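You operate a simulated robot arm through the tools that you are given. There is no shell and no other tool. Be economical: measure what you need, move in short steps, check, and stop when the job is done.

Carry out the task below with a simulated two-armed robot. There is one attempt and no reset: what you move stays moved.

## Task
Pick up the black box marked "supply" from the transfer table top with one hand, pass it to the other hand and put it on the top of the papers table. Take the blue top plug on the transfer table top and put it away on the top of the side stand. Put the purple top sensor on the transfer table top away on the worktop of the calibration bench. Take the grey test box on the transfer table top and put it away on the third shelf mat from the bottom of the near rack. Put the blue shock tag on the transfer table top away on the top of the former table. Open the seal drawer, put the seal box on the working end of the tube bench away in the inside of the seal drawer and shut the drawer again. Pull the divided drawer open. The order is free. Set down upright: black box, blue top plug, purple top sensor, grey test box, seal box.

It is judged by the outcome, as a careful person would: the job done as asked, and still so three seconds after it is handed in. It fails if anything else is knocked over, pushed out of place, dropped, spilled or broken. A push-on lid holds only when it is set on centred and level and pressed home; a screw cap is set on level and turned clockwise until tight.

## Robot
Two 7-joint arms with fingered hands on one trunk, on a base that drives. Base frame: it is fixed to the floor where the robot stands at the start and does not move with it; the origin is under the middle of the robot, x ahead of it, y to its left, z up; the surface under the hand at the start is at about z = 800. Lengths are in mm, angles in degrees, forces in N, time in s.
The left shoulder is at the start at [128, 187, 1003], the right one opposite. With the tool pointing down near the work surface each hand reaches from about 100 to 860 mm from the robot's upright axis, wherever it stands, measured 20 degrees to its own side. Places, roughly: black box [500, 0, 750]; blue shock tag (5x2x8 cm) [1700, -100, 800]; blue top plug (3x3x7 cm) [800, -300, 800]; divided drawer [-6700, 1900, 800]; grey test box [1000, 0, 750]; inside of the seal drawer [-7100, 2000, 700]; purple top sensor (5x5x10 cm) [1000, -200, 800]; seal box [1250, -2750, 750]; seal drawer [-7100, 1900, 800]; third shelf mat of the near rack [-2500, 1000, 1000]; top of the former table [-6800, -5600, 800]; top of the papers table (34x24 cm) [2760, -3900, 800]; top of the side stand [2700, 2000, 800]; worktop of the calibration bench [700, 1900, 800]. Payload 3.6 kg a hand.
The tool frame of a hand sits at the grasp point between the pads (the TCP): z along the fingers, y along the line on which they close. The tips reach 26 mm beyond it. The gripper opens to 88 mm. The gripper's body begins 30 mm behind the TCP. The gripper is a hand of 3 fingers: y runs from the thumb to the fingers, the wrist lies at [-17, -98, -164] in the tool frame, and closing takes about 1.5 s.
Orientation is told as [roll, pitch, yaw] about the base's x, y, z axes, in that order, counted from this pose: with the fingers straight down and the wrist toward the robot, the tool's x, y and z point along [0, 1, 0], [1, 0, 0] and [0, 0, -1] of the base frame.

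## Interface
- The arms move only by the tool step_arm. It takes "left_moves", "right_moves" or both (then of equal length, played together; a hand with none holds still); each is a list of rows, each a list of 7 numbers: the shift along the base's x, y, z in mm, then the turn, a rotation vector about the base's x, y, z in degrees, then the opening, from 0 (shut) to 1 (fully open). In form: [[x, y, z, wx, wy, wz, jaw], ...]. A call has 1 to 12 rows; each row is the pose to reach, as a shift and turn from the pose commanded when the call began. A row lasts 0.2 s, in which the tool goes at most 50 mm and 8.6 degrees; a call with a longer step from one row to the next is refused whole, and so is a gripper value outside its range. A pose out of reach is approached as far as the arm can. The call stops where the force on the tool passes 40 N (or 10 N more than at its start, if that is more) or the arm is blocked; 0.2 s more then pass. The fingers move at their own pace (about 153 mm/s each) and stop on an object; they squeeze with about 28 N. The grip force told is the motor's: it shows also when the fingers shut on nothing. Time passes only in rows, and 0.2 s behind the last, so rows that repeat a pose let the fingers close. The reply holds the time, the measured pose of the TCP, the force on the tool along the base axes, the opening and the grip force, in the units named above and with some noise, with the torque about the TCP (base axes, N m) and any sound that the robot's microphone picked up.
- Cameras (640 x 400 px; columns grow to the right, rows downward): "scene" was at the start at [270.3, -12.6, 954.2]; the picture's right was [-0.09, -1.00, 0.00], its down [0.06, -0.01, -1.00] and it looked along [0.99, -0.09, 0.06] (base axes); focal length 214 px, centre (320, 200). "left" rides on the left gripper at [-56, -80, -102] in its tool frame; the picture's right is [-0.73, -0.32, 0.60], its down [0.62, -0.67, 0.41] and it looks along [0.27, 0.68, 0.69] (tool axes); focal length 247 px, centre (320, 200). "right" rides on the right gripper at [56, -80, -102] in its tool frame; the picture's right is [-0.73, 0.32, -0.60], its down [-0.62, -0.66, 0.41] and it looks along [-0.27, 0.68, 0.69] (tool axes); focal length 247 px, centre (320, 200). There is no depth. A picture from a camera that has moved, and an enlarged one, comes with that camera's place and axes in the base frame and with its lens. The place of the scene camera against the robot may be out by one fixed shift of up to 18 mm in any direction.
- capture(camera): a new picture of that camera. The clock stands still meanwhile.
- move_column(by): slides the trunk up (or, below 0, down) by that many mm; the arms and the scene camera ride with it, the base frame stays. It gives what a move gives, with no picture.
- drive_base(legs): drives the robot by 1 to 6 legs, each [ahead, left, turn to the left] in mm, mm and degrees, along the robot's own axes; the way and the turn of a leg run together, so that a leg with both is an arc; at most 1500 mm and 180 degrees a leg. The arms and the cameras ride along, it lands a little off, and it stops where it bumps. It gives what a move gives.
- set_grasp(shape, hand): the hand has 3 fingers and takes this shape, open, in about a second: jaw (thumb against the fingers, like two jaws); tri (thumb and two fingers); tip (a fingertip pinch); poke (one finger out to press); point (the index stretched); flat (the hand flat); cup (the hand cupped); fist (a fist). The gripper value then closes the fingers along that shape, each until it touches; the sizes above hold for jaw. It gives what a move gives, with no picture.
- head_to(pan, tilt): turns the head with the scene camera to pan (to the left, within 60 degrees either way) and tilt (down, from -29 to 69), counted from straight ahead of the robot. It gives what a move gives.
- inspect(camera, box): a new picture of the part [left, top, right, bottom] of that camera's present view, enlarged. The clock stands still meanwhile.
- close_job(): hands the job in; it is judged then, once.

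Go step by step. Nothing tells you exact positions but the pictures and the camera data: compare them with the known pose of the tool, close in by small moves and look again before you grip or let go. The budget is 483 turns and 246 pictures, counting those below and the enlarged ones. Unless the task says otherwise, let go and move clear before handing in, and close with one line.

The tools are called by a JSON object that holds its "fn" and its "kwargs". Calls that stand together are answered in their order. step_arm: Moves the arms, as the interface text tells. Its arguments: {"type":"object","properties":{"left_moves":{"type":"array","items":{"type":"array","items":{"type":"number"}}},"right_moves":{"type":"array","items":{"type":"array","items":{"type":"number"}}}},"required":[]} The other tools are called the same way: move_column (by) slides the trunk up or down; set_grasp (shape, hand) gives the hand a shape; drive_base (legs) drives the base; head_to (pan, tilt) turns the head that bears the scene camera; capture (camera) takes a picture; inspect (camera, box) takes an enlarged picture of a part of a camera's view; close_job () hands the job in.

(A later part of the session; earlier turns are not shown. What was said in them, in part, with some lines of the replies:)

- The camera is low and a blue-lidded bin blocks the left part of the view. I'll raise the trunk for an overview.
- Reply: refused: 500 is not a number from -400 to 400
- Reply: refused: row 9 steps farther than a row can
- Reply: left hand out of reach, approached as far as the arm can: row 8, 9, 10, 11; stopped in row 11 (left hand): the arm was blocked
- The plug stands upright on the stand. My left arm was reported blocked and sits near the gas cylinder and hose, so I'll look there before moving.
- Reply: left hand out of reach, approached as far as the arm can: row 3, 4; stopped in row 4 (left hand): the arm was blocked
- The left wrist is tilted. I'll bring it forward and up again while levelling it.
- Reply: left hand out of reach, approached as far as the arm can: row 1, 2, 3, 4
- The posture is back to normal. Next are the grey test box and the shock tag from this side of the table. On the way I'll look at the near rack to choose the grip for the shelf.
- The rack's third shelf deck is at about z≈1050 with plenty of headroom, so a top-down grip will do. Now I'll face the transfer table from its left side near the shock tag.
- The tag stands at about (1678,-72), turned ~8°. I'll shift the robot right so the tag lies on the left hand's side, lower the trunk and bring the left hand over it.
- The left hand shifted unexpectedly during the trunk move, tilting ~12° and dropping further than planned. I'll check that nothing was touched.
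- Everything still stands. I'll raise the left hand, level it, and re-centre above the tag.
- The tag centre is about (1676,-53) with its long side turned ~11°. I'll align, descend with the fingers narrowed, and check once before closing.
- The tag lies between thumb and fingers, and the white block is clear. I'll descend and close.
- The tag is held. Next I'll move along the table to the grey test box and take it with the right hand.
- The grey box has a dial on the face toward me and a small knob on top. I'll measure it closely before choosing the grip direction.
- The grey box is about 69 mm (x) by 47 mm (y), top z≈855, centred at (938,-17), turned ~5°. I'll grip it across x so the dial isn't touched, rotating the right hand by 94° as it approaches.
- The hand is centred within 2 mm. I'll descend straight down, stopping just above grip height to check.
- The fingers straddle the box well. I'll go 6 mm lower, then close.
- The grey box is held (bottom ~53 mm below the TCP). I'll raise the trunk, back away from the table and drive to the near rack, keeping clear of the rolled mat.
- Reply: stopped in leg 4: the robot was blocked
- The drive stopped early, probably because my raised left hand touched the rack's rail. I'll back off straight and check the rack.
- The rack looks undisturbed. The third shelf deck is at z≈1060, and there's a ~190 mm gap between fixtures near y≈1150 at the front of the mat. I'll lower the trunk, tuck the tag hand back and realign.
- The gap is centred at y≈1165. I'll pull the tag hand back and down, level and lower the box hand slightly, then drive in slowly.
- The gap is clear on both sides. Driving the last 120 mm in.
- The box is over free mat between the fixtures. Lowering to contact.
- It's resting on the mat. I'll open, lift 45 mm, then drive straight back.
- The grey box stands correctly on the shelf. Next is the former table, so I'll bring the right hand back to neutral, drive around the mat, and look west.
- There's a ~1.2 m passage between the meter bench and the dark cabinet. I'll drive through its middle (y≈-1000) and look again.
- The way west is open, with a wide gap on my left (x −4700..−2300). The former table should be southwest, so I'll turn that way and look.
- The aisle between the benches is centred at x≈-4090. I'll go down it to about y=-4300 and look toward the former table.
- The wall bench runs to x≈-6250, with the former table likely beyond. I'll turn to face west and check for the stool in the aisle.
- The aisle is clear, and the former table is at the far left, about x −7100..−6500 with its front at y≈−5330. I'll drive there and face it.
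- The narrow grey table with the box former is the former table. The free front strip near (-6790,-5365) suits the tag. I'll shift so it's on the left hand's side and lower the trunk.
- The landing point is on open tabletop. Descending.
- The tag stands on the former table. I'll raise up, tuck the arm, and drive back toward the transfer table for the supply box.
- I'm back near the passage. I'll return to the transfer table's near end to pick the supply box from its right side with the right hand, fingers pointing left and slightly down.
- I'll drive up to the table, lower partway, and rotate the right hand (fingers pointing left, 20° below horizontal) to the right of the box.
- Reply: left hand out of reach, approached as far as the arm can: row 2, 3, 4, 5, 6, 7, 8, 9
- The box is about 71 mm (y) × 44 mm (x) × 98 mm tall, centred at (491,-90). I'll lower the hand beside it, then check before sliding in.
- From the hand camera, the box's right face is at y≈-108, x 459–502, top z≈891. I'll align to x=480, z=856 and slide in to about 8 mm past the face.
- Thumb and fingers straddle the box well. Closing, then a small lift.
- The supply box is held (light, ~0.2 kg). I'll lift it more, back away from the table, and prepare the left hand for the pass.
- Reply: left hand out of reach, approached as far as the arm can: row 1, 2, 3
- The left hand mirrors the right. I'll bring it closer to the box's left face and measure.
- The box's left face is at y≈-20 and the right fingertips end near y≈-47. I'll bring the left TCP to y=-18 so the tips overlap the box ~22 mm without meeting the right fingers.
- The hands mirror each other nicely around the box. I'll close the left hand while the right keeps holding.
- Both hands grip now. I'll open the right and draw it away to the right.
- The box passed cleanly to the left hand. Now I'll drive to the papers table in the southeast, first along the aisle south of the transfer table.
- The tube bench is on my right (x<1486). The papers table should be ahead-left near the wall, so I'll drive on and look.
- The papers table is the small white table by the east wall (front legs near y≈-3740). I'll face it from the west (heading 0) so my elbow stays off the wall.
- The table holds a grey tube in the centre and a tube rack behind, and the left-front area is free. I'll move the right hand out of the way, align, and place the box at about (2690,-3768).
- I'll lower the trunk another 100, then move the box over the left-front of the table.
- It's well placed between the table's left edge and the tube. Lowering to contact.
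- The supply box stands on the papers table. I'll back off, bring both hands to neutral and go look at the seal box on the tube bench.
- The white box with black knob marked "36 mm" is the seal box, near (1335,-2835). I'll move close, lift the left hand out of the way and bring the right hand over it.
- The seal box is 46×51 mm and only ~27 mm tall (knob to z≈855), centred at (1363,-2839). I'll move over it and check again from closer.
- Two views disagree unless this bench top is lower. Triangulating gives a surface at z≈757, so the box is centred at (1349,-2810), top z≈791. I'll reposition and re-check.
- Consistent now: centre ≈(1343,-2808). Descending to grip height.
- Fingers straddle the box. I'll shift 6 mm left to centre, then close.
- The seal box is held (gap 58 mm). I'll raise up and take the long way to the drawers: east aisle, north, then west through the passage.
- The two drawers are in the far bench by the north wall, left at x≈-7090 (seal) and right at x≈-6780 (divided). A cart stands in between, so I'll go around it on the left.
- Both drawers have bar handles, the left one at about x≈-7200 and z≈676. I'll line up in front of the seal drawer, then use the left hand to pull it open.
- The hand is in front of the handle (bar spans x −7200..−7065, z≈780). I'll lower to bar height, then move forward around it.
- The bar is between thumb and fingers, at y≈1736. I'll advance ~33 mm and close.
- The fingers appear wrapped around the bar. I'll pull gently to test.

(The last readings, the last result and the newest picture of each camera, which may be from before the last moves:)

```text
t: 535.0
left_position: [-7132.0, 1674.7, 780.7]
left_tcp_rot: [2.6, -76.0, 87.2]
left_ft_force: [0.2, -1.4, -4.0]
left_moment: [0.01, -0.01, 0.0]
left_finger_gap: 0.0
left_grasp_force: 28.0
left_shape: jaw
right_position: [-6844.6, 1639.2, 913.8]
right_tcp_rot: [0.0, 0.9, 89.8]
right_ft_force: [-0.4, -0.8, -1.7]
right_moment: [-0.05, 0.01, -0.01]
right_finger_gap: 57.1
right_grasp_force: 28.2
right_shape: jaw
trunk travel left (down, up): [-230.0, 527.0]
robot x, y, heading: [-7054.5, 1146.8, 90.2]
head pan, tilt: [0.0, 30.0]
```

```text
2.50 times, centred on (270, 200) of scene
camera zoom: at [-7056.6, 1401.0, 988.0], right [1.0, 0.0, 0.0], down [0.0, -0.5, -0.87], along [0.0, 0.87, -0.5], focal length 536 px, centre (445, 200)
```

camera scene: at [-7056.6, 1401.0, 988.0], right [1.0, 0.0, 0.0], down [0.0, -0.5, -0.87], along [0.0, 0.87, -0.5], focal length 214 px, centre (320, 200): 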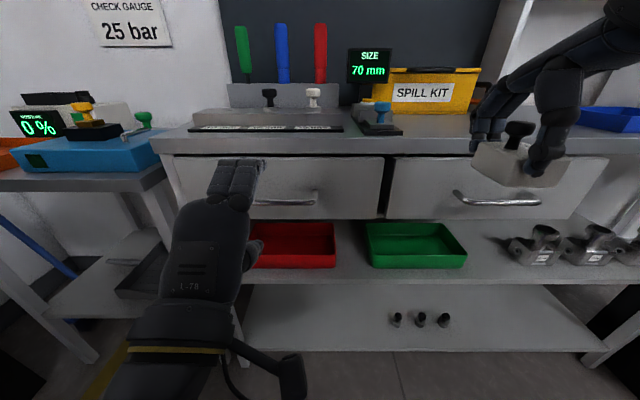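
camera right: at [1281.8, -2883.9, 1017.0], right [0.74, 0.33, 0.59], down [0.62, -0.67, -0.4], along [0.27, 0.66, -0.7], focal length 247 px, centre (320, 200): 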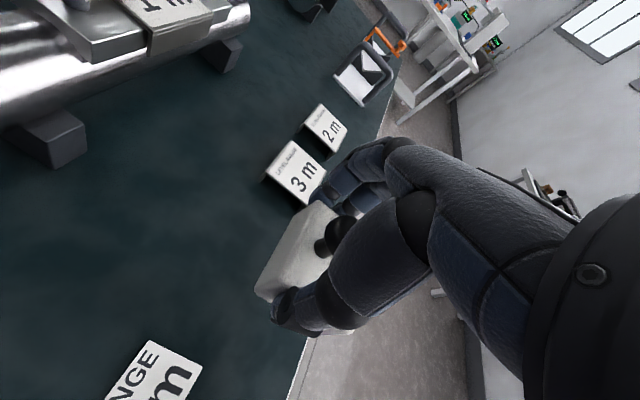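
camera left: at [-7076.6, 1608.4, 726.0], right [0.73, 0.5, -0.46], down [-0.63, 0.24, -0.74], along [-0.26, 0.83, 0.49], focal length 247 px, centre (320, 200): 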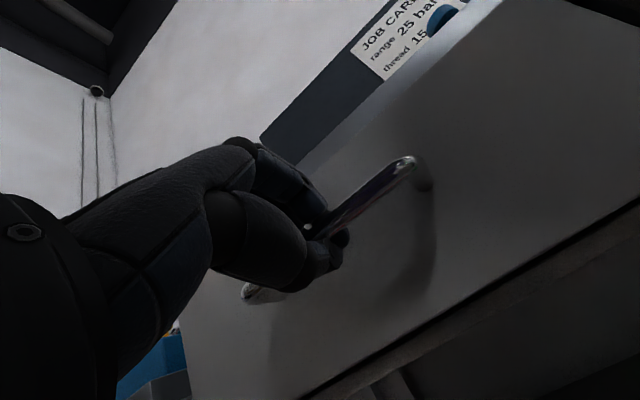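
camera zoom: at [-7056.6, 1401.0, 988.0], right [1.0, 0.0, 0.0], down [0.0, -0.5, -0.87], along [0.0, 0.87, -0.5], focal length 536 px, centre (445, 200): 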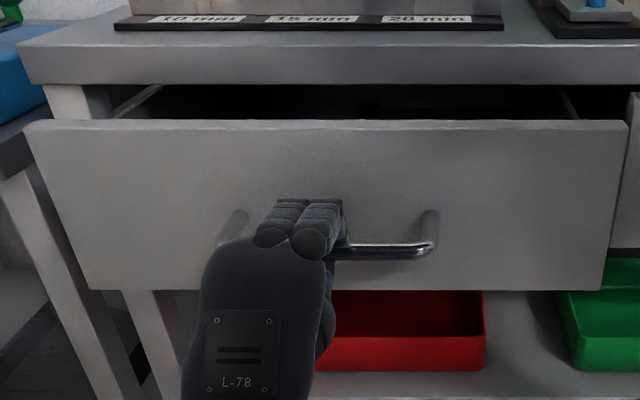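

The drawer is sliding out. I'll pull it further by backing the base slowly.

{"fn": "drive_base", "kwargs": {"legs": [[-120, 0, 0]]}}

{"fn": "drive_base", "kwargs": {"legs": [[-110, 0, 0]]}}

{"fn": "capture", "kwargs": {"camera": "scene"}}

```text
t: 536.3
left_position: [-7132.8, 1552.8, 779.4]
left_tcp_rot: [2.4, -76.0, 87.4]
left_ft_force: [-3.1, -1.1, -5.4]
left_moment: [-0.04, -0.01, 0.04]
left_finger_gap: 0.1
left_grasp_force: 27.8
left_shape: jaw
right_position: [-6843.1, 1516.9, 914.2]
right_tcp_rot: [0.0, 0.8, 89.9]
right_ft_force: [0.1, 0.3, 0.4]
right_moment: [0.0, 0.0, -0.03]
right_finger_gap: 57.2
right_grasp_force: 28.1
right_shape: jaw
trunk travel left (down, up): [-230.0, 527.0]
robot x, y, heading: [-7050.5, 1022.6, 90.1]
head pan, tilt: [0.0, 30.0]
```

```text
t: 537.5
left_position: [-7132.0, 1443.4, 781.3]
left_tcp_rot: [2.6, -75.9, 87.3]
left_ft_force: [4.4, -2.4, -3.7]
left_moment: [0.0, 0.02, 0.02]
left_finger_gap: 0.1
left_grasp_force: 27.6
left_shape: jaw
right_position: [-6845.2, 1408.4, 915.1]
right_tcp_rot: [-0.1, 0.9, 90.0]
right_ft_force: [0.6, -0.1, -0.5]
right_moment: [0.02, -0.01, 0.02]
right_finger_gap: 57.0
right_grasp_force: 28.0
right_shape: jaw
trunk travel left (down, up): [-230.0, 527.0]
robot x, y, heading: [-7051.6, 913.2, 90.4]
head pan, tilt: [0.0, 30.0]
```

```text
113 pictures are left
camera scene: at [-7056.0, 1168.8, 988.1], right [1.0, 0.01, 0.0], down [0.0, -0.5, -0.87], along [0.0, 0.87, -0.5], focal length 214 px, centre (320, 200)
```

scene: 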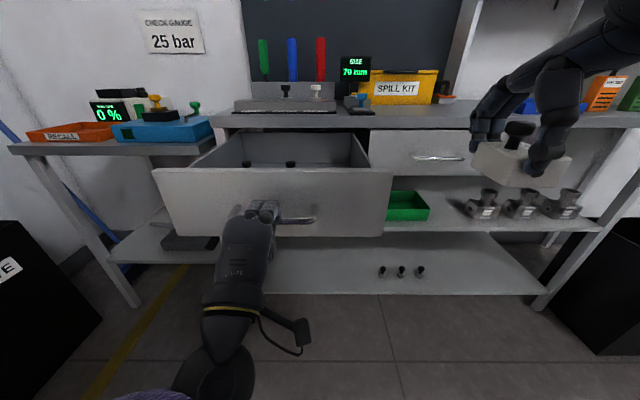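

The drawer is open ~285 mm with a couple of items visible inside. I'll release the handle, draw back and look inside.

{"fn": "step_arm", "kwargs": {"left_moves": [[0, 0, 0, 0, 0, 0, 0.3], [0, 0, 0, 0, 0, 0, 0.6], [0, 0, 0, 0, 0, 0, 0.8], [0, 0, 0, 0, 0, 0, 0.8], [0, -20, 0, 0, 0, 0, 0.8], [0, -50, 0, 0, 0, 0, 0.8], [0, -85, 0, 0, 0, 0, 0.8]]}}

{"fn": "move_column", "kwargs": {"by": 200}}

{"fn": "head_to", "kwargs": {"pan": 5, "tilt": 45}}

{"fn": "capture", "kwargs": {"camera": "scene"}}

```text
t: 539.1
left_position: [-7133.4, 1357.9, 779.4]
left_tcp_rot: [2.5, -75.9, 87.4]
left_ft_force: [-0.2, -0.4, 0.2]
left_moment: [0.04, 0.0, -0.01]
left_finger_gap: 70.2
left_grasp_force: 0.1
left_shape: jaw
right_position: [-6844.2, 1407.1, 914.8]
right_tcp_rot: [0.0, 0.9, 90.0]
right_ft_force: [0.1, 0.2, -0.7]
right_moment: [0.01, 0.01, 0.03]
right_finger_gap: 57.3
right_grasp_force: 28.2
right_shape: jaw
trunk travel left (down, up): [-230.0, 527.0]
robot x, y, heading: [-7052.4, 915.0, 89.9]
head pan, tilt: [0.0, 30.0]
```

```text
t: 541.2
left_position: [-7131.7, 1357.8, 978.8]
left_tcp_rot: [2.5, -75.9, 87.4]
left_ft_force: [-0.5, -0.2, 0.1]
left_moment: [-0.01, 0.0, 0.02]
left_finger_gap: 70.2
left_grasp_force: 0.1
left_shape: jaw
right_position: [-6845.0, 1409.9, 1114.1]
right_tcp_rot: [0.0, 0.9, 90.0]
right_ft_force: [0.3, 0.6, 0.2]
right_moment: [-0.03, 0.02, -0.03]
right_finger_gap: 57.0
right_grasp_force: 28.6
right_shape: jaw
trunk travel left (down, up): [-430.0, 327.0]
robot x, y, heading: [-7053.6, 914.0, 90.2]
head pan, tilt: [0.0, 30.0]
```

```text
t: 542.0
left_position: [-7133.7, 1358.0, 979.0]
left_tcp_rot: [2.5, -75.9, 87.4]
left_ft_force: [0.8, -0.1, -0.2]
left_moment: [0.02, -0.03, 0.01]
left_finger_gap: 70.1
left_grasp_force: 0.0
left_shape: jaw
right_position: [-6844.8, 1407.3, 1114.0]
right_tcp_rot: [0.0, 0.9, 90.0]
right_ft_force: [0.1, -0.5, 0.4]
right_moment: [0.0, -0.02, 0.01]
right_finger_gap: 57.1
right_grasp_force: 27.7
right_shape: jaw
trunk travel left (down, up): [-430.0, 327.0]
robot x, y, heading: [-7052.9, 913.1, 90.3]
head pan, tilt: [5.0, 45.0]
```

```text
112 pictures are left
camera scene: at [-7063.1, 1130.4, 1181.2], right [1.0, 0.09, 0.0], down [0.07, -0.7, -0.71], along [-0.07, 0.7, -0.71], focal length 214 px, centre (320, 200)
```

scene: 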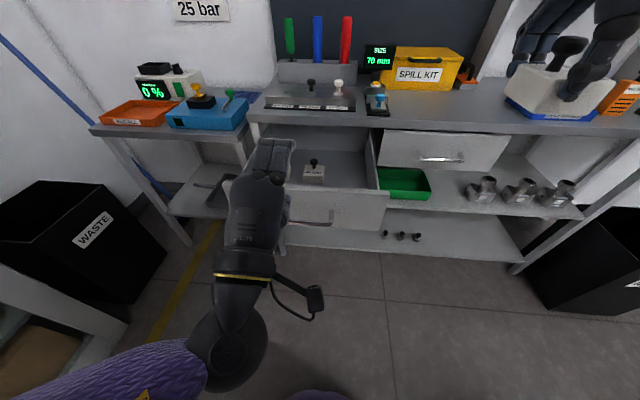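

{"fn": "step_arm", "kwargs": {"left_moves": [[-40, 0, 0, 0, 0, 0, 0.8], [-80, 0, 10, 0, 0, 0, 0.8], [-120, 0, 20, 0, 0, 0, 0.8], [-160, 0, 30, 0, 0, 0, 0.8], [-200, 0, 40, 0, 0, 0, 0.8]]}}

{"fn": "inspect", "kwargs": {"camera": "scene", "box": [210, 100, 450, 250]}}

```text
t: 543.2
left_position: [-7333.3, 1357.8, 1020.4]
left_tcp_rot: [2.3, -75.9, 87.7]
left_ft_force: [0.0, 0.0, -0.8]
left_moment: [0.0, 0.0, 0.0]
left_finger_gap: 70.1
left_grasp_force: 0.1
left_shape: jaw
right_position: [-6844.4, 1407.6, 1115.2]
right_tcp_rot: [0.0, 0.9, 90.0]
right_ft_force: [0.4, 0.7, -0.6]
right_moment: [-0.02, 0.0, -0.03]
right_finger_gap: 57.0
right_grasp_force: 27.6
right_shape: jaw
trunk travel left (down, up): [-430.0, 327.0]
robot x, y, heading: [-7051.9, 916.1, 90.5]
head pan, tilt: [5.0, 45.0]
```

```text
2.67 times, centred on (330, 175) of scene
camera zoom: at [-7063.6, 1130.2, 1181.1], right [1.0, 0.09, 0.0], down [0.07, -0.7, -0.71], along [-0.07, 0.7, -0.71], focal length 572 px, centre (293, 267)
```

zoom: 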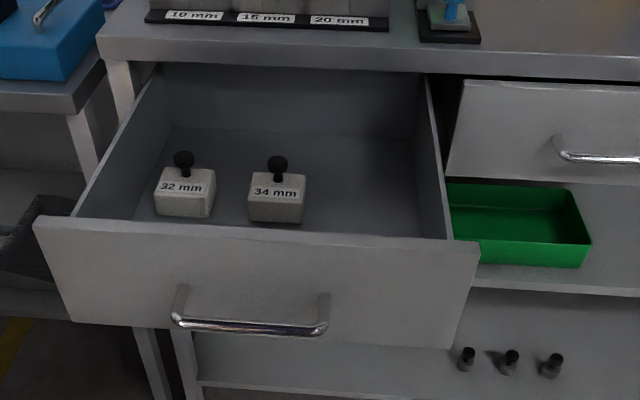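

The drawer already holds "32 mm" and "34 mm" seal boxes; the free place on the right at about (-7035,1630) fits the "36 mm" box. I'll reposition so the right hand reaches it, with the left kept clear.

{"fn": "step_arm", "kwargs": {"left_moves": [[-25, 0, 15, 0, 0, 0, 0.8], [-50, 0, 30, 0, 0, 0, 0.8], [-75, 0, 45, 0, 0, 0, 0.8], [-100, 0, 60, 0, 0, 0, 0.8]]}}

{"fn": "drive_base", "kwargs": {"legs": [[110, 80, -0.4]]}}

{"fn": "step_arm", "kwargs": {"right_moves": [[-20, 15, 0, 0, 0, 0, 0], [-50, 40, 0, 0, 0, 0, 0], [-80, 70, 0, 0, 0, 0, 0], [-110, 110, 0, 0, 0, 0, 0]]}}

{"fn": "capture", "kwargs": {"camera": "right"}}

{"fn": "capture", "kwargs": {"camera": "scene"}}

```text
t: 544.2
left_position: [-7433.3, 1358.7, 1079.7]
left_tcp_rot: [2.4, -75.9, 87.6]
left_ft_force: [0.5, -0.6, 0.1]
left_moment: [-0.02, 0.0, 0.01]
left_finger_gap: 70.2
left_grasp_force: 0.1
left_shape: jaw
right_position: [-6843.7, 1408.2, 1114.4]
right_tcp_rot: [-0.1, 0.9, 89.9]
right_ft_force: [0.9, 0.4, -0.1]
right_moment: [-0.02, 0.01, 0.0]
right_finger_gap: 57.1
right_grasp_force: 27.7
right_shape: jaw
trunk travel left (down, up): [-430.0, 327.0]
robot x, y, heading: [-7050.0, 914.0, 90.3]
head pan, tilt: [5.0, 45.0]
```

```text
t: 545.5
left_position: [-7513.2, 1472.5, 1078.5]
left_tcp_rot: [2.3, -75.8, 87.3]
left_ft_force: [0.3, -0.1, -1.0]
left_moment: [-0.02, -0.01, -0.04]
left_finger_gap: 70.1
left_grasp_force: 0.1
left_shape: jaw
right_position: [-6923.9, 1517.4, 1114.2]
right_tcp_rot: [-0.1, 0.9, 89.7]
right_ft_force: [-0.6, 0.1, -0.5]
right_moment: [0.02, -0.03, -0.01]
right_finger_gap: 57.0
right_grasp_force: 28.1
right_shape: jaw
trunk travel left (down, up): [-430.0, 327.0]
robot x, y, heading: [-7130.2, 1023.0, 90.0]
head pan, tilt: [5.0, 45.0]
```

```text
t: 546.5
left_position: [-7512.7, 1471.6, 1078.5]
left_tcp_rot: [2.3, -75.9, 87.3]
left_ft_force: [0.1, -0.5, -0.3]
left_moment: [-0.05, 0.01, -0.05]
left_finger_gap: 70.1
left_grasp_force: 0.1
left_shape: jaw
right_position: [-7032.5, 1624.5, 1115.2]
right_tcp_rot: [-0.1, 0.9, 89.6]
right_ft_force: [-0.3, 0.3, -0.8]
right_moment: [-0.01, 0.02, 0.01]
right_finger_gap: 56.9
right_grasp_force: 27.9
right_shape: jaw
trunk travel left (down, up): [-430.0, 327.0]
robot x, y, heading: [-7133.4, 1018.5, 89.9]
head pan, tilt: [5.0, 45.0]
```

```text
110 pictures are left
camera right: at [-7090.8, 1548.2, 1218.2], right [0.74, 0.32, 0.6], down [0.62, -0.68, -0.4], along [0.27, 0.66, -0.7], focal length 247 px, centre (320, 200)
```

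right: 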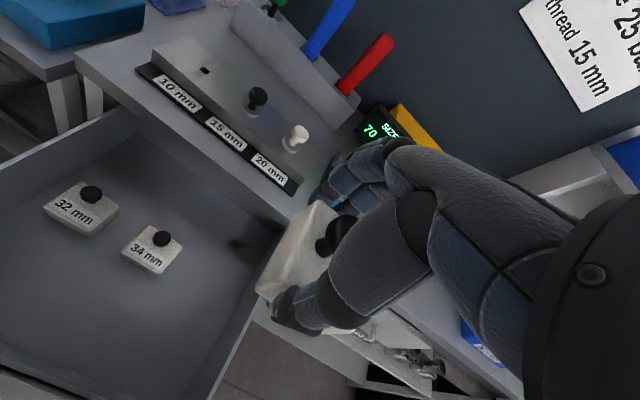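

```text
109 pictures are left
camera scene: at [-7144.7, 1240.5, 1181.0], right [1.0, 0.09, 0.0], down [0.06, -0.7, -0.71], along [-0.06, 0.7, -0.71], focal length 214 px, centre (320, 200)
```

scene: 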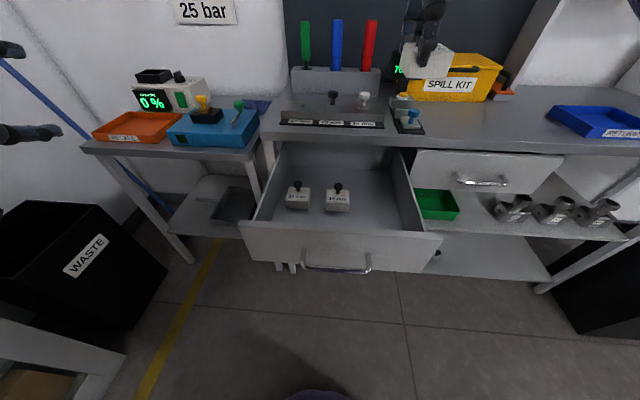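

The drawer floor is at z≈717, and the free space is between the "34 mm" box and the right wall. I'll lower into it at (-7025,1630).

{"fn": "move_column", "kwargs": {"by": -200}}

{"fn": "step_arm", "kwargs": {"right_moves": [[7, 5, -25, 0, 0, 0, 0], [7, 5, -55, 0, 0, 0, 0], [7, 5, -85, 0, 0, 0, 0]]}}

{"fn": "capture", "kwargs": {"camera": "right"}}

{"fn": "capture", "kwargs": {"camera": "scene"}}

```text
t: 548.7
left_position: [-7512.1, 1469.5, 878.3]
left_tcp_rot: [2.8, -76.0, 86.9]
left_ft_force: [0.0, -0.6, -0.1]
left_moment: [-0.01, 0.01, -0.04]
left_finger_gap: 70.1
left_grasp_force: 0.0
left_shape: jaw
right_position: [-7033.0, 1625.8, 913.7]
right_tcp_rot: [-0.1, 0.9, 89.6]
right_ft_force: [0.1, 1.5, -1.0]
right_moment: [0.0, 0.02, 0.04]
right_finger_gap: 57.2
right_grasp_force: 27.9
right_shape: jaw
trunk travel left (down, up): [-230.0, 527.0]
robot x, y, heading: [-7130.2, 1022.6, 89.7]
head pan, tilt: [5.0, 45.0]
```

```text
t: 549.5
left_position: [-7510.6, 1470.0, 879.9]
left_tcp_rot: [2.6, -75.9, 87.1]
left_ft_force: [-0.1, 1.0, -1.1]
left_moment: [0.01, 0.02, 0.02]
left_finger_gap: 70.6
left_grasp_force: 0.0
left_shape: jaw
right_position: [-7025.7, 1630.0, 826.7]
right_tcp_rot: [0.0, 0.9, 89.6]
right_ft_force: [1.1, -1.2, -1.3]
right_moment: [0.03, 0.02, 0.03]
right_finger_gap: 57.2
right_grasp_force: 27.9
right_shape: jaw
trunk travel left (down, up): [-230.0, 527.0]
robot x, y, heading: [-7132.5, 1021.4, 89.8]
head pan, tilt: [5.0, 45.0]
```

```text
108 pictures are left
camera right: at [-7083.0, 1553.8, 930.9], right [0.74, 0.32, 0.59], down [0.62, -0.68, -0.4], along [0.27, 0.66, -0.7], focal length 247 px, centre (320, 200)
```

right: 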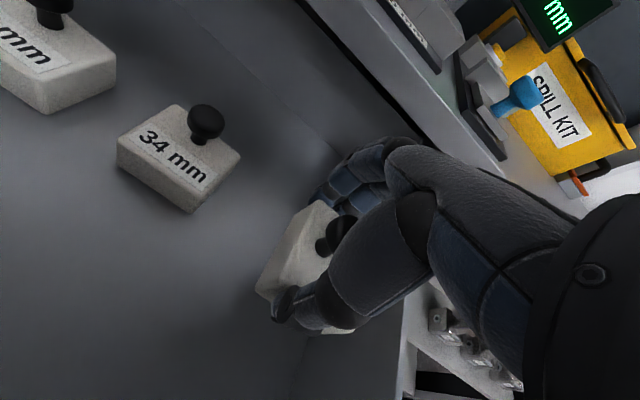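

```text
107 pictures are left
camera scene: at [-7143.9, 1269.0, 965.4], right [1.0, 0.09, 0.0], down [0.06, -0.7, -0.71], along [-0.06, 0.7, -0.71], focal length 214 px, centre (320, 200)
```

scene: 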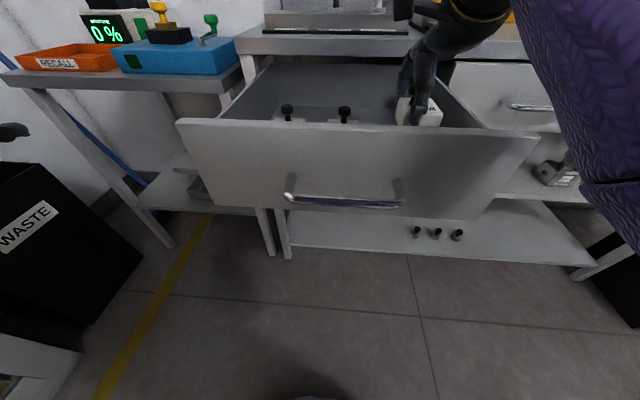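

The box is inside the drawer outline with room on both sides. Lowering slowly to the floor.

{"fn": "step_arm", "kwargs": {"right_moves": [[0, 0, -20, 0, 0, 0, 0], [0, 0, -40, 0, 0, 0, 0], [0, 0, -55, 0, 0, 0, 0], [0, 0, -62, 0, 0, 0, 0], [0, 0, -66, 0, 0, 0, 0], [0, 0, -70, 0, 0, 0, 0], [0, 0, -73, 0, 0, 0, 0], [0, 0, -76, 0, 0, 0, 0]]}}

{"fn": "capture", "kwargs": {"camera": "right"}}

```text
t: 551.1
left_position: [-7510.9, 1470.9, 879.9]
left_tcp_rot: [2.5, -75.9, 87.0]
left_ft_force: [-0.2, 0.5, -0.4]
left_moment: [0.05, 0.01, 0.01]
left_finger_gap: 70.1
left_grasp_force: 0.0
left_shape: jaw
right_position: [-7025.5, 1637.2, 769.2]
right_tcp_rot: [0.4, -0.8, 89.6]
right_ft_force: [0.4, 1.3, 16.3]
right_moment: [-0.25, 0.0, 0.0]
right_finger_gap: 56.0
right_grasp_force: 28.0
right_shape: jaw
trunk travel left (down, up): [-230.0, 527.0]
robot x, y, heading: [-7134.7, 1024.6, 89.8]
head pan, tilt: [5.0, 45.0]
stopped in row 8 (right hand): the force on the tool passed its limit at 41 N (the readings are from after the stop); the commanded pose is now the measured one
```

```text
106 pictures are left
camera right: at [-7083.1, 1556.6, 870.1], right [0.74, 0.3, 0.6], down [0.62, -0.66, -0.43], along [0.27, 0.68, -0.68], focal length 247 px, centre (320, 200)
```

right: 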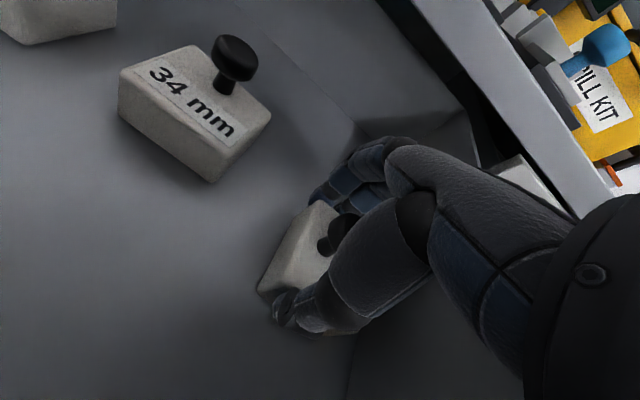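

The floor contact stopped the move. I'll release the box gently and rise straight up.

{"fn": "step_arm", "kwargs": {"right_moves": [[0, 0, 1, 0, 0, 0, 0.7], [0, 0, 1, 0, 0, 0, 0.85], [0, 0, 1, 0, 0, 0, 1], [0, 0, 1, 0, 0, 0, 1], [0, 0, 20, 0, 0, 0, 1], [0, 0, 50, 0, 0, 0, 1], [0, 0, 90, 0, 0, 0, 1], [0, 0, 135, 0, 0, 0, 1]]}}

{"fn": "capture", "kwargs": {"camera": "right"}}

```text
t: 552.9
left_position: [-7511.8, 1472.2, 878.3]
left_tcp_rot: [2.5, -75.8, 87.1]
left_ft_force: [0.3, 0.9, -0.9]
left_moment: [-0.02, 0.02, 0.01]
left_finger_gap: 70.2
left_grasp_force: 0.0
left_shape: jaw
right_position: [-7023.2, 1633.8, 901.4]
right_tcp_rot: [0.2, -0.2, 89.7]
right_ft_force: [0.5, 0.2, 0.2]
right_moment: [-0.02, 0.02, 0.0]
right_finger_gap: 87.6
right_grasp_force: 0.0
right_shape: jaw
trunk travel left (down, up): [-230.0, 527.0]
robot x, y, heading: [-7135.5, 1018.4, 90.0]
head pan, tilt: [5.0, 45.0]
```

```text
105 pictures are left
camera right: at [-7081.0, 1555.5, 1003.8], right [0.74, 0.31, 0.6], down [0.62, -0.67, -0.42], along [0.27, 0.68, -0.69], focal length 247 px, centre (320, 200)
```

right: 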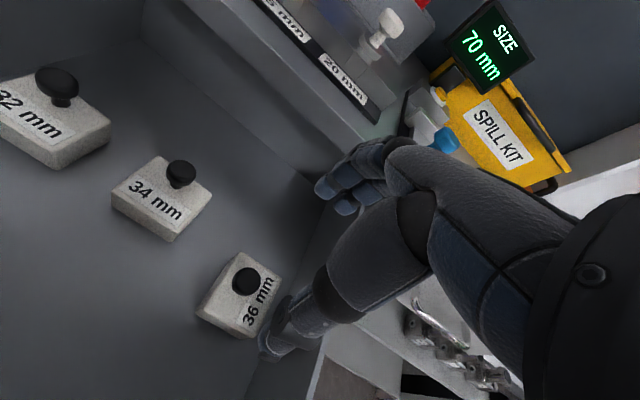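

The "36 mm" box now sits upright beside the others. I'll lift the right hand clear, step back, and bring the left hand to the handle again to shut the drawer.

{"fn": "step_arm", "kwargs": {"right_moves": [[0, -10, 40, 0, 0, 0, 1], [20, -30, 75, 0, 0, 0, 1], [60, -50, 90, 0, 0, 0, 1], [100, -70, 90, 0, 0, 0, 1]]}}

{"fn": "drive_base", "kwargs": {"legs": [[-107, -80, 0]]}}

{"fn": "step_arm", "kwargs": {"left_moves": [[45, 0, -5, 0, 0, 0, 0.7], [90, 0, -15, 0, 0, 0, 0.7], [135, 0, -30, 0, 0, 0, 0.7], [180, 0, -50, 0, 0, 0, 0.7], [225, 0, -70, 0, 0, 0, 0.7], [270, 0, -90, 0, 0, 0, 0.7], [300, 0, -99, 0, 0, 0, 0.7]]}}

{"fn": "capture", "kwargs": {"camera": "left"}}

{"fn": "head_to", "kwargs": {"pan": 5, "tilt": 35}}

{"fn": "capture", "kwargs": {"camera": "scene"}}

```text
t: 553.9
left_position: [-7512.0, 1471.6, 878.4]
left_tcp_rot: [2.5, -75.9, 87.2]
left_ft_force: [0.0, 0.5, 0.6]
left_moment: [0.0, -0.03, -0.02]
left_finger_gap: 70.0
left_grasp_force: 0.2
left_shape: jaw
right_position: [-6923.9, 1584.4, 974.8]
right_tcp_rot: [0.3, -0.4, 89.6]
right_ft_force: [-0.2, -0.7, 0.6]
right_moment: [0.02, -0.02, 0.01]
right_finger_gap: 87.8
right_grasp_force: 0.0
right_shape: jaw
right hand out of reach, approached as far as the arm can: row 3, 4
trunk travel left (down, up): [-230.0, 527.0]
robot x, y, heading: [-7132.3, 1023.9, 90.0]
head pan, tilt: [5.0, 45.0]
```

```text
t: 555.2
left_position: [-7430.8, 1364.3, 878.7]
left_tcp_rot: [2.8, -76.1, 86.9]
left_ft_force: [-0.3, 0.7, -0.4]
left_moment: [-0.03, 0.02, -0.02]
left_finger_gap: 70.1
left_grasp_force: 0.2
left_shape: jaw
right_position: [-6842.4, 1476.9, 974.7]
right_tcp_rot: [0.2, -0.4, 89.4]
right_ft_force: [-0.3, 0.0, 0.6]
right_moment: [-0.02, 0.01, -0.01]
right_finger_gap: 87.8
right_grasp_force: 0.1
right_shape: jaw
trunk travel left (down, up): [-230.0, 527.0]
robot x, y, heading: [-7053.5, 910.7, 89.9]
head pan, tilt: [5.0, 45.0]
```

```text
t: 556.8
left_position: [-7131.5, 1364.0, 776.8]
left_tcp_rot: [2.7, -76.1, 86.7]
left_ft_force: [-0.3, 0.0, 0.8]
left_moment: [-0.05, 0.01, 0.0]
left_finger_gap: 61.7
left_grasp_force: 0.0
left_shape: jaw
right_position: [-6843.4, 1477.3, 974.6]
right_tcp_rot: [0.2, -0.3, 89.3]
right_ft_force: [-0.7, -0.8, 0.4]
right_moment: [0.03, 0.0, -0.02]
right_finger_gap: 87.9
right_grasp_force: 0.1
right_shape: jaw
trunk travel left (down, up): [-230.0, 527.0]
robot x, y, heading: [-7055.5, 913.6, 89.6]
head pan, tilt: [5.0, 45.0]
```

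```text
104 pictures are left
camera left: at [-7076.4, 1244.7, 724.4], right [0.73, 0.5, -0.46], down [-0.63, 0.24, -0.74], along [-0.25, 0.83, 0.49], focal length 247 px, centre (320, 200)
```

left: 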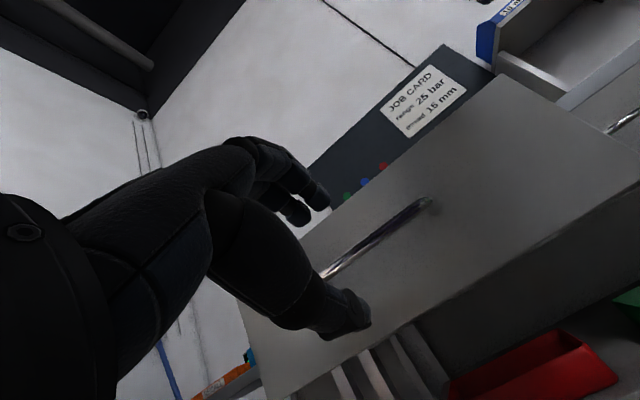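

```text
t: 557.5
left_position: [-7131.6, 1364.4, 778.2]
left_tcp_rot: [2.4, -75.9, 86.9]
left_ft_force: [-0.8, -0.8, -0.1]
left_moment: [0.04, 0.03, 0.0]
left_finger_gap: 62.0
left_grasp_force: 0.1
left_shape: jaw
right_position: [-6842.1, 1477.7, 975.2]
right_tcp_rot: [0.2, -0.4, 89.5]
right_ft_force: [0.4, -0.4, -0.4]
right_moment: [-0.01, 0.0, -0.01]
right_finger_gap: 87.8
right_grasp_force: 0.1
right_shape: jaw
trunk travel left (down, up): [-230.0, 527.0]
robot x, y, heading: [-7055.5, 921.3, 89.9]
head pan, tilt: [5.0, 35.0]
```

```text
103 pictures are left
camera scene: at [-7064.0, 1168.9, 980.2], right [1.0, 0.08, 0.0], down [0.05, -0.57, -0.82], along [-0.07, 0.82, -0.57], focal length 214 px, centre (320, 200)
```

scene: 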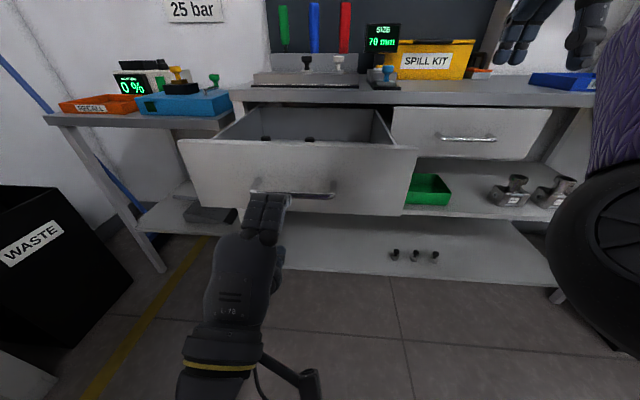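

{"fn": "step_arm", "kwargs": {"left_moves": [[0, 30, 3, 0, 0, 0, 0.7], [0, 60, 3, 0, 0, 0, 0.7], [0, 80, 3, 0, 0, 0, 0.7], [0, 80, 3, 0, 0, 0, 0.4], [0, 80, 3, 0, 0, 0, 0], [0, 80, 3, 0, 0, 0, 0], [0, 80, 3, 0, 0, 0, 0], [0, 80, 3, 0, 0, 0, 0], [0, 80, 3, 0, 0, 0, 0]]}}

{"fn": "capture", "kwargs": {"camera": "left"}}

```text
t: 559.5
left_position: [-7131.7, 1445.1, 781.1]
left_tcp_rot: [2.6, -75.7, 86.9]
left_ft_force: [0.4, 2.0, -5.3]
left_moment: [-0.02, -0.03, 0.02]
left_finger_gap: 0.0
left_grasp_force: 28.2
left_shape: jaw
right_position: [-6842.7, 1477.6, 974.4]
right_tcp_rot: [0.3, -0.4, 89.4]
right_ft_force: [0.6, -0.2, 0.0]
right_moment: [0.0, 0.01, -0.02]
right_finger_gap: 87.7
right_grasp_force: 0.1
right_shape: jaw
trunk travel left (down, up): [-230.0, 527.0]
robot x, y, heading: [-7052.0, 917.3, 89.6]
head pan, tilt: [5.0, 35.0]
```

```text
102 pictures are left
camera left: at [-7076.8, 1325.6, 727.9], right [0.73, 0.5, -0.46], down [-0.63, 0.24, -0.74], along [-0.25, 0.83, 0.49], focal length 247 px, centre (320, 200)
```

left: 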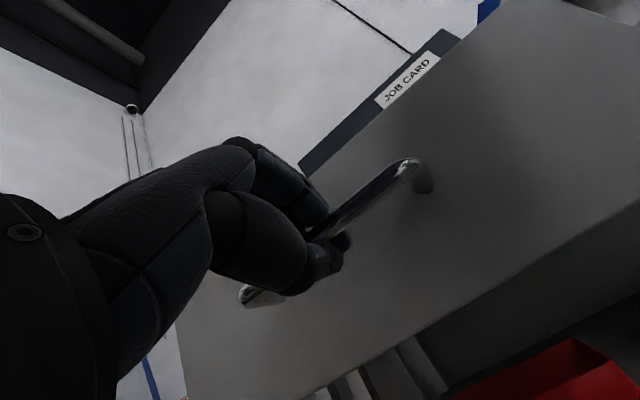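

The handle is gripped. I'll push it shut by driving forward, finishing with the arm.

{"fn": "drive_base", "kwargs": {"legs": [[120, 0, 0.2]]}}

{"fn": "drive_base", "kwargs": {"legs": [[115, 0, 0]]}}

{"fn": "step_arm", "kwargs": {"left_moves": [[0, 15, 0, 0, 0, 0, 0], [0, 30, 0, 0, 0, 0, 0], [0, 40, 0, 0, 0, 0, 0], [0, 46, 0, 0, 0, 0, 0], [0, 52, 0, 0, 0, 0, 0]]}}

{"fn": "capture", "kwargs": {"camera": "scene"}}

```text
t: 560.8
left_position: [-7133.1, 1565.3, 782.8]
left_tcp_rot: [2.7, -75.7, 87.0]
left_ft_force: [10.7, 0.3, -6.4]
left_moment: [0.0, -0.04, -0.02]
left_finger_gap: 0.0
left_grasp_force: 27.8
left_shape: jaw
right_position: [-6845.5, 1600.2, 973.6]
right_tcp_rot: [0.2, -0.3, 89.7]
right_ft_force: [-0.9, -1.1, 0.8]
right_moment: [0.01, -0.01, 0.02]
right_finger_gap: 88.0
right_grasp_force: 0.1
right_shape: jaw
trunk travel left (down, up): [-230.0, 527.0]
robot x, y, heading: [-7053.7, 1038.1, 89.9]
head pan, tilt: [5.0, 35.0]
```

```text
t: 562.0
left_position: [-7134.4, 1679.4, 781.5]
left_tcp_rot: [2.5, -75.8, 87.0]
left_ft_force: [4.5, 0.0, -6.0]
left_moment: [-0.04, -0.02, 0.05]
left_finger_gap: 0.0
left_grasp_force: 28.5
left_shape: jaw
right_position: [-6844.7, 1714.3, 972.6]
right_tcp_rot: [0.2, -0.3, 89.7]
right_ft_force: [-0.7, 0.2, 0.9]
right_moment: [0.01, 0.04, 0.0]
right_finger_gap: 87.4
right_grasp_force: 0.0
right_shape: jaw
trunk travel left (down, up): [-230.0, 527.0]
robot x, y, heading: [-7052.9, 1147.8, 90.2]
head pan, tilt: [5.0, 35.0]
```

```text
t: 563.2
left_position: [-7134.5, 1731.4, 781.5]
left_tcp_rot: [2.5, -75.8, 87.0]
left_ft_force: [5.4, 1.3, -4.2]
left_moment: [-0.02, -0.03, 0.03]
left_finger_gap: 0.1
left_grasp_force: 28.3
left_shape: jaw
right_position: [-6844.0, 1714.2, 974.8]
right_tcp_rot: [0.3, -0.4, 89.7]
right_ft_force: [0.5, -1.1, -0.3]
right_moment: [-0.04, 0.0, 0.03]
right_finger_gap: 87.8
right_grasp_force: 0.0
right_shape: jaw
trunk travel left (down, up): [-230.0, 527.0]
robot x, y, heading: [-7055.3, 1151.7, 89.9]
head pan, tilt: [5.0, 35.0]
```

```text
101 pictures are left
camera scene: at [-7064.9, 1404.6, 980.2], right [1.0, 0.09, 0.0], down [0.05, -0.57, -0.82], along [-0.07, 0.82, -0.57], focal length 214 px, centre (320, 200)
```

scene: 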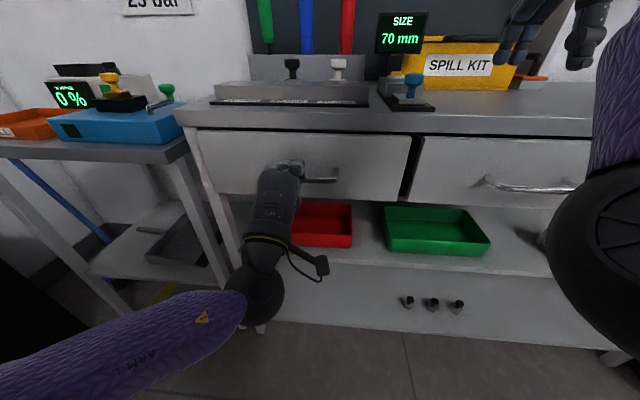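

{"fn": "step_arm", "kwargs": {"left_moves": [[0, 5, 0, 0, 0, 0, 0], [0, 10, 0, 0, 0, 0, 0], [0, 15, 0, 0, 0, 0, 0]]}}

{"fn": "inspect", "kwargs": {"camera": "scene", "box": [180, 80, 600, 230]}}

```text
t: 564.0
left_position: [-7133.2, 1746.8, 782.0]
left_tcp_rot: [2.5, -75.8, 87.2]
left_ft_force: [-0.9, -4.2, -7.1]
left_moment: [0.07, 0.02, -0.01]
left_finger_gap: 0.2
left_grasp_force: 28.1
left_shape: jaw
right_position: [-6845.4, 1713.9, 974.6]
right_tcp_rot: [0.2, -0.5, 89.7]
right_ft_force: [-0.5, -0.5, -0.2]
right_moment: [-0.02, 0.01, 0.01]
right_finger_gap: 87.7
right_grasp_force: 0.0
right_shape: jaw
trunk travel left (down, up): [-230.0, 527.0]
robot x, y, heading: [-7053.3, 1151.5, 89.9]
head pan, tilt: [5.0, 35.0]
```

```text
1.52 times, centred on (390, 155) of scene
camera zoom: at [-7065.4, 1404.5, 980.2], right [1.0, 0.09, 0.0], down [0.05, -0.57, -0.82], along [-0.07, 0.82, -0.57], focal length 327 px, centre (213, 269)
```

zoom: 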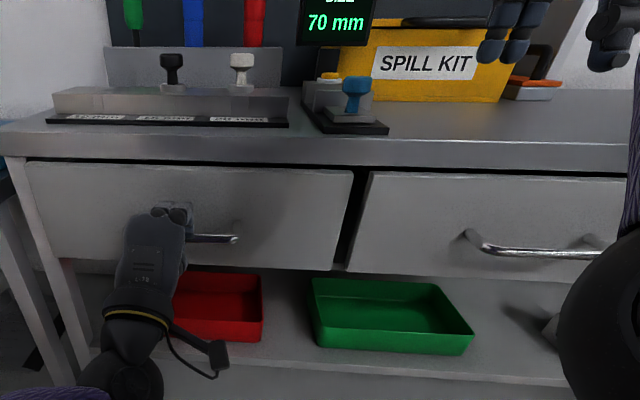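

{"fn": "step_arm", "kwargs": {"left_moves": [[0, 5, 0, 0, 0, 0, 0], [0, 10, 0, 0, 0, 0, 0], [0, 15, 0, 0, 0, 0, 0], [0, 20, 0, 0, 0, 0, 0]]}}

```text
t: 564.5
left_position: [-7132.0, 1748.2, 780.6]
left_tcp_rot: [2.9, -75.7, 86.8]
left_ft_force: [-4.3, -16.6, 0.5]
left_moment: [-0.1, 0.05, 0.12]
left_finger_gap: 0.0
left_grasp_force: 28.4
left_shape: jaw
right_position: [-6845.8, 1712.7, 975.9]
right_tcp_rot: [0.2, -0.5, 89.7]
right_ft_force: [0.4, 0.8, -0.4]
right_moment: [0.04, 0.01, -0.01]
right_finger_gap: 87.9
right_grasp_force: 0.1
right_shape: jaw
trunk travel left (down, up): [-230.0, 527.0]
robot x, y, heading: [-7049.2, 1150.2, 89.9]
head pan, tilt: [5.0, 35.0]
stopped in row 2 (left hand): the force on the tool passed its limit at 46 N (the readings are from after the stop); the commanded pose is now the measured one
```

The drawer is shut against its stop. I'll release, back off, and shift right to pull the divided drawer with the same left-hand pose.

{"fn": "step_arm", "kwargs": {"left_moves": [[0, -3, 0, 0, 0, 0, 0.3], [0, -5, 0, 0, 0, 0, 0.6], [0, -8, 0, 0, 0, 0, 0.7], [0, -12, 0, 0, 0, 0, 0.7], [0, -40, 0, 0, 0, 0, 0.7], [0, -80, 0, 0, 0, 0, 0.7]]}}

{"fn": "drive_base", "kwargs": {"legs": [[-130, 0, 0], [0, -390, 0]]}}

{"fn": "capture", "kwargs": {"camera": "scene"}}

{"fn": "capture", "kwargs": {"camera": "left"}}

```text
t: 565.9
left_position: [-7133.1, 1671.0, 779.8]
left_tcp_rot: [2.7, -75.8, 87.1]
left_ft_force: [0.8, -0.5, 0.3]
left_moment: [-0.05, 0.0, -0.04]
left_finger_gap: 61.1
left_grasp_force: 0.0
left_shape: jaw
right_position: [-6846.0, 1714.1, 975.3]
right_tcp_rot: [0.2, -0.4, 89.7]
right_ft_force: [-0.7, -0.4, -0.3]
right_moment: [0.02, -0.01, -0.03]
right_finger_gap: 88.1
right_grasp_force: 0.1
right_shape: jaw
trunk travel left (down, up): [-230.0, 527.0]
robot x, y, heading: [-7052.0, 1153.1, 90.0]
head pan, tilt: [5.0, 35.0]
```

```text
t: 569.2
left_position: [-6739.8, 1539.1, 778.8]
left_tcp_rot: [2.8, -75.7, 86.8]
left_ft_force: [1.1, -1.0, -1.3]
left_moment: [-0.01, -0.01, -0.01]
left_finger_gap: 61.1
left_grasp_force: 0.0
left_shape: jaw
right_position: [-6455.1, 1583.5, 974.0]
right_tcp_rot: [0.2, -0.4, 89.8]
right_ft_force: [-1.3, 0.4, -0.5]
right_moment: [-0.04, -0.01, 0.02]
right_finger_gap: 87.9
right_grasp_force: 0.0
right_shape: jaw
trunk travel left (down, up): [-230.0, 527.0]
robot x, y, heading: [-6662.1, 1019.7, 90.3]
head pan, tilt: [5.0, 35.0]
```

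```text
99 pictures are left
camera scene: at [-6673.5, 1274.1, 980.3], right [1.0, 0.09, 0.0], down [0.05, -0.57, -0.82], along [-0.07, 0.82, -0.57], focal length 214 px, centre (320, 200)
```

scene: 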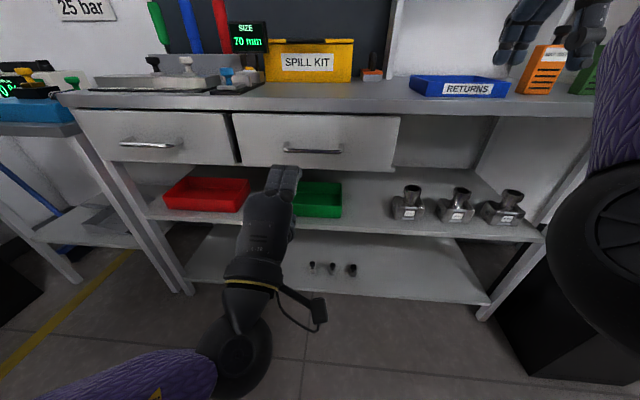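

```text
98 pictures are left
camera left: at [-6685.7, 1420.8, 725.1], right [0.73, 0.5, -0.47], down [-0.63, 0.24, -0.74], along [-0.26, 0.83, 0.49], focal length 247 px, centre (320, 200)
```

left: 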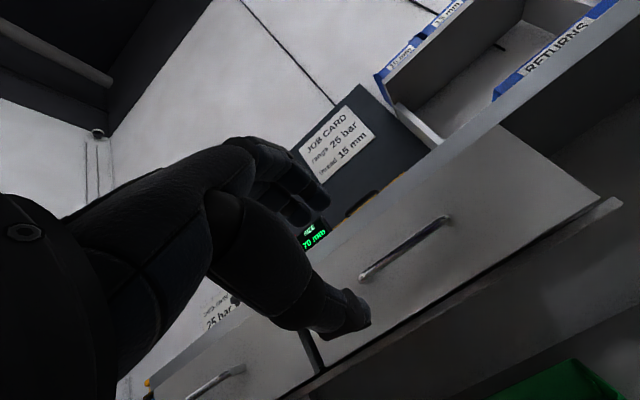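

The divided drawer's handle is centred at x≈-6730, z≈780, aligned with my hand. I'll move in and grip it.

{"fn": "drive_base", "kwargs": {"legs": [[115, 0, -0.3]]}}

{"fn": "step_arm", "kwargs": {"left_moves": [[4, 30, 2, 0, 0, 0, 0.7], [4, 55, 2, 0, 0, 0, 0.7], [4, 73, 2, 0, 0, 0, 0.7], [4, 73, 2, 0, 0, 0, 0.4], [4, 73, 2, 0, 0, 0, 0], [4, 73, 2, 0, 0, 0, 0], [4, 73, 2, 0, 0, 0, 0], [4, 73, 2, 0, 0, 0, 0], [4, 73, 2, 0, 0, 0, 0]]}}

{"fn": "capture", "kwargs": {"camera": "left"}}

```text
t: 570.5
left_position: [-6739.1, 1654.0, 778.2]
left_tcp_rot: [2.8, -75.6, 86.6]
left_ft_force: [0.0, 0.6, 0.1]
left_moment: [0.0, -0.03, 0.02]
left_finger_gap: 61.3
left_grasp_force: 0.0
left_shape: jaw
right_position: [-6452.7, 1697.2, 973.3]
right_tcp_rot: [0.3, -0.2, 89.6]
right_ft_force: [-0.7, -0.2, 0.8]
right_moment: [-0.04, 0.04, 0.01]
right_finger_gap: 87.9
right_grasp_force: 0.0
right_shape: jaw
trunk travel left (down, up): [-230.0, 527.0]
robot x, y, heading: [-6656.4, 1130.4, 89.8]
head pan, tilt: [5.0, 35.0]
```

```text
t: 572.5
left_position: [-6734.3, 1727.8, 779.1]
left_tcp_rot: [3.0, -75.6, 86.6]
left_ft_force: [0.7, 4.4, -2.7]
left_moment: [0.02, -0.04, 0.05]
left_finger_gap: 0.1
left_grasp_force: 27.8
left_shape: jaw
right_position: [-6452.3, 1696.3, 973.4]
right_tcp_rot: [0.2, -0.3, 89.6]
right_ft_force: [-0.1, 0.6, 0.5]
right_moment: [0.02, 0.03, -0.04]
right_finger_gap: 87.9
right_grasp_force: 0.0
right_shape: jaw
trunk travel left (down, up): [-230.0, 527.0]
robot x, y, heading: [-6656.1, 1129.8, 89.9]
head pan, tilt: [5.0, 35.0]
```

```text
97 pictures are left
camera left: at [-6679.9, 1607.5, 726.1], right [0.73, 0.49, -0.47], down [-0.63, 0.24, -0.74], along [-0.25, 0.84, 0.49], focal length 247 px, centre (320, 200)
```

left: 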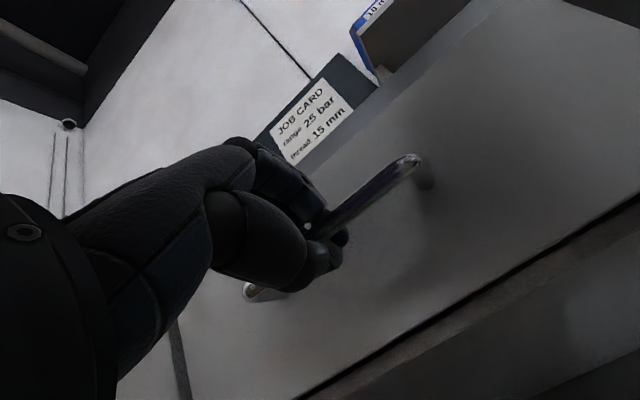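

Gripped as before. I'll pull the drawer open the same way: arm first, then backing the base.

{"fn": "step_arm", "kwargs": {"left_moves": [[0, -10, 0, 0, 0, 0, 0], [0, -20, 0, 0, 0, 0, 0], [0, -35, 0, 0, 0, 0, 0], [0, -50, 0, 0, 0, 0, 0]]}}

{"fn": "drive_base", "kwargs": {"legs": [[-120, 0, 0]]}}

{"fn": "drive_base", "kwargs": {"legs": [[-110, 0, 0]]}}

{"fn": "capture", "kwargs": {"camera": "scene"}}

```text
t: 573.5
left_position: [-6734.6, 1676.9, 780.0]
left_tcp_rot: [2.9, -75.6, 86.4]
left_ft_force: [1.3, -0.8, -6.7]
left_moment: [-0.02, -0.04, -0.01]
left_finger_gap: 0.1
left_grasp_force: 27.2
left_shape: jaw
right_position: [-6451.7, 1696.5, 973.9]
right_tcp_rot: [0.2, -0.4, 89.6]
right_ft_force: [0.4, 0.8, 0.2]
right_moment: [0.02, -0.02, 0.02]
right_finger_gap: 87.7
right_grasp_force: 0.2
right_shape: jaw
trunk travel left (down, up): [-230.0, 527.0]
robot x, y, heading: [-6662.7, 1134.3, 89.9]
head pan, tilt: [5.0, 35.0]
```

```text
t: 574.7
left_position: [-6735.2, 1554.8, 781.2]
left_tcp_rot: [3.0, -75.5, 86.4]
left_ft_force: [10.1, -1.1, -8.3]
left_moment: [-0.02, -0.01, -0.05]
left_finger_gap: 0.1
left_grasp_force: 28.2
left_shape: jaw
right_position: [-6454.1, 1576.7, 974.7]
right_tcp_rot: [0.2, -0.3, 89.8]
right_ft_force: [0.4, 0.2, 0.0]
right_moment: [0.0, 0.01, 0.01]
right_finger_gap: 87.8
right_grasp_force: 0.0
right_shape: jaw
trunk travel left (down, up): [-230.0, 527.0]
robot x, y, heading: [-6660.6, 1012.5, 90.3]
head pan, tilt: [5.0, 35.0]
```

```text
t: 575.9
left_position: [-6734.6, 1446.1, 780.4]
left_tcp_rot: [3.0, -75.4, 86.5]
left_ft_force: [9.9, -1.0, -7.1]
left_moment: [-0.05, -0.05, -0.02]
left_finger_gap: 0.1
left_grasp_force: 28.2
left_shape: jaw
right_position: [-6454.7, 1468.1, 973.6]
right_tcp_rot: [0.3, -0.4, 89.7]
right_ft_force: [-0.7, 0.3, -0.7]
right_moment: [-0.02, -0.02, -0.01]
right_finger_gap: 87.8
right_grasp_force: 0.1
right_shape: jaw
trunk travel left (down, up): [-230.0, 527.0]
robot x, y, heading: [-6659.8, 901.0, 90.0]
head pan, tilt: [5.0, 35.0]
```

```text
96 pictures are left
camera scene: at [-6673.0, 1157.9, 980.2], right [1.0, 0.09, 0.0], down [0.05, -0.57, -0.82], along [-0.07, 0.82, -0.57], focal length 214 px, centre (320, 200)
```

scene: 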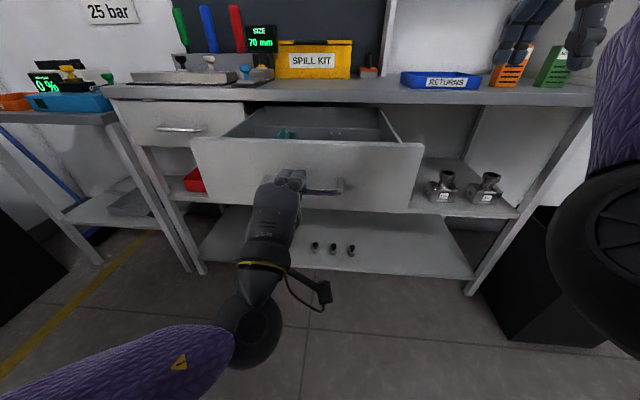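

The divided drawer is open ~280 mm. I'll release the handle and back away.

{"fn": "step_arm", "kwargs": {"left_moves": [[0, 0, 0, 0, 0, 0, 0.3], [0, 0, 0, 0, 0, 0, 0.6], [0, 0, 0, 0, 0, 0, 0.8], [0, 0, 0, 0, 0, 0, 0.8], [0, -20, 0, 0, 0, 0, 0.8], [0, -50, 0, 0, 0, 0, 0.8], [0, -85, 0, 0, 0, 0, 0.8]]}}

{"fn": "drive_base", "kwargs": {"legs": [[-300, 0, 0]]}}

{"fn": "capture", "kwargs": {"camera": "scene"}}

```text
t: 577.5
left_position: [-6733.5, 1361.2, 779.6]
left_tcp_rot: [2.8, -75.5, 86.7]
left_ft_force: [-0.1, 0.0, -0.5]
left_moment: [-0.01, -0.01, 0.0]
left_finger_gap: 70.3
left_grasp_force: 0.0
left_shape: jaw
right_position: [-6454.1, 1467.0, 975.0]
right_tcp_rot: [0.2, -0.4, 89.8]
right_ft_force: [-0.4, -0.8, -0.1]
right_moment: [0.02, 0.0, 0.01]
right_finger_gap: 87.9
right_grasp_force: 0.1
right_shape: jaw
trunk travel left (down, up): [-230.0, 527.0]
robot x, y, heading: [-6658.0, 905.8, 90.2]
head pan, tilt: [5.0, 35.0]
```

```text
t: 579.5
left_position: [-6733.3, 1057.9, 780.1]
left_tcp_rot: [2.9, -75.7, 86.6]
left_ft_force: [-0.5, 0.6, -0.4]
left_moment: [0.01, -0.02, 0.0]
left_finger_gap: 70.2
left_grasp_force: 0.0
left_shape: jaw
right_position: [-6453.5, 1163.4, 975.7]
right_tcp_rot: [0.2, -0.4, 89.9]
right_ft_force: [0.2, 0.0, 0.4]
right_moment: [-0.01, -0.03, 0.0]
right_finger_gap: 87.8
right_grasp_force: 0.1
right_shape: jaw
trunk travel left (down, up): [-230.0, 527.0]
robot x, y, heading: [-6658.1, 599.6, 90.1]
head pan, tilt: [5.0, 35.0]
```

```text
95 pictures are left
camera scene: at [-6672.4, 854.2, 980.4], right [1.0, 0.09, 0.0], down [0.05, -0.57, -0.82], along [-0.07, 0.82, -0.57], focal length 214 px, centre (320, 200)
```

scene: 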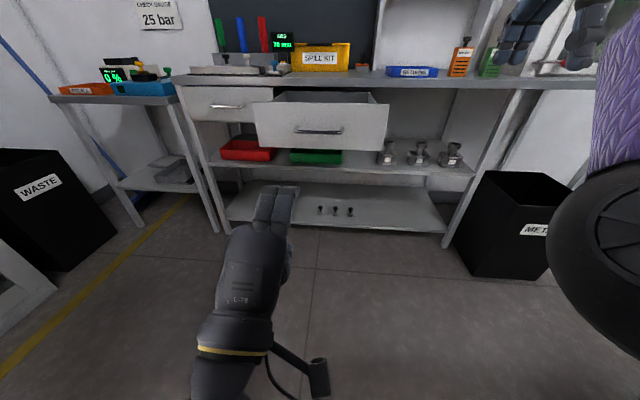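

The seal drawer is shut with the box inside, the divided drawer stands open, and every other item was placed and checked as I set it down. I'm handing the job in.

{"fn": "close_job", "kwargs": {}}

```text
The job is handed in.
```

The whole job is done and handed in: all six items are in their places, the seal drawer is shut with its box inside, and the divided drawer is pulled open about 280 mm. One bump to mention: while I was driving up to the near rack, the robot was stopped by a contact, probably my left hand against its rail. I saw nothing moved there afterwards.
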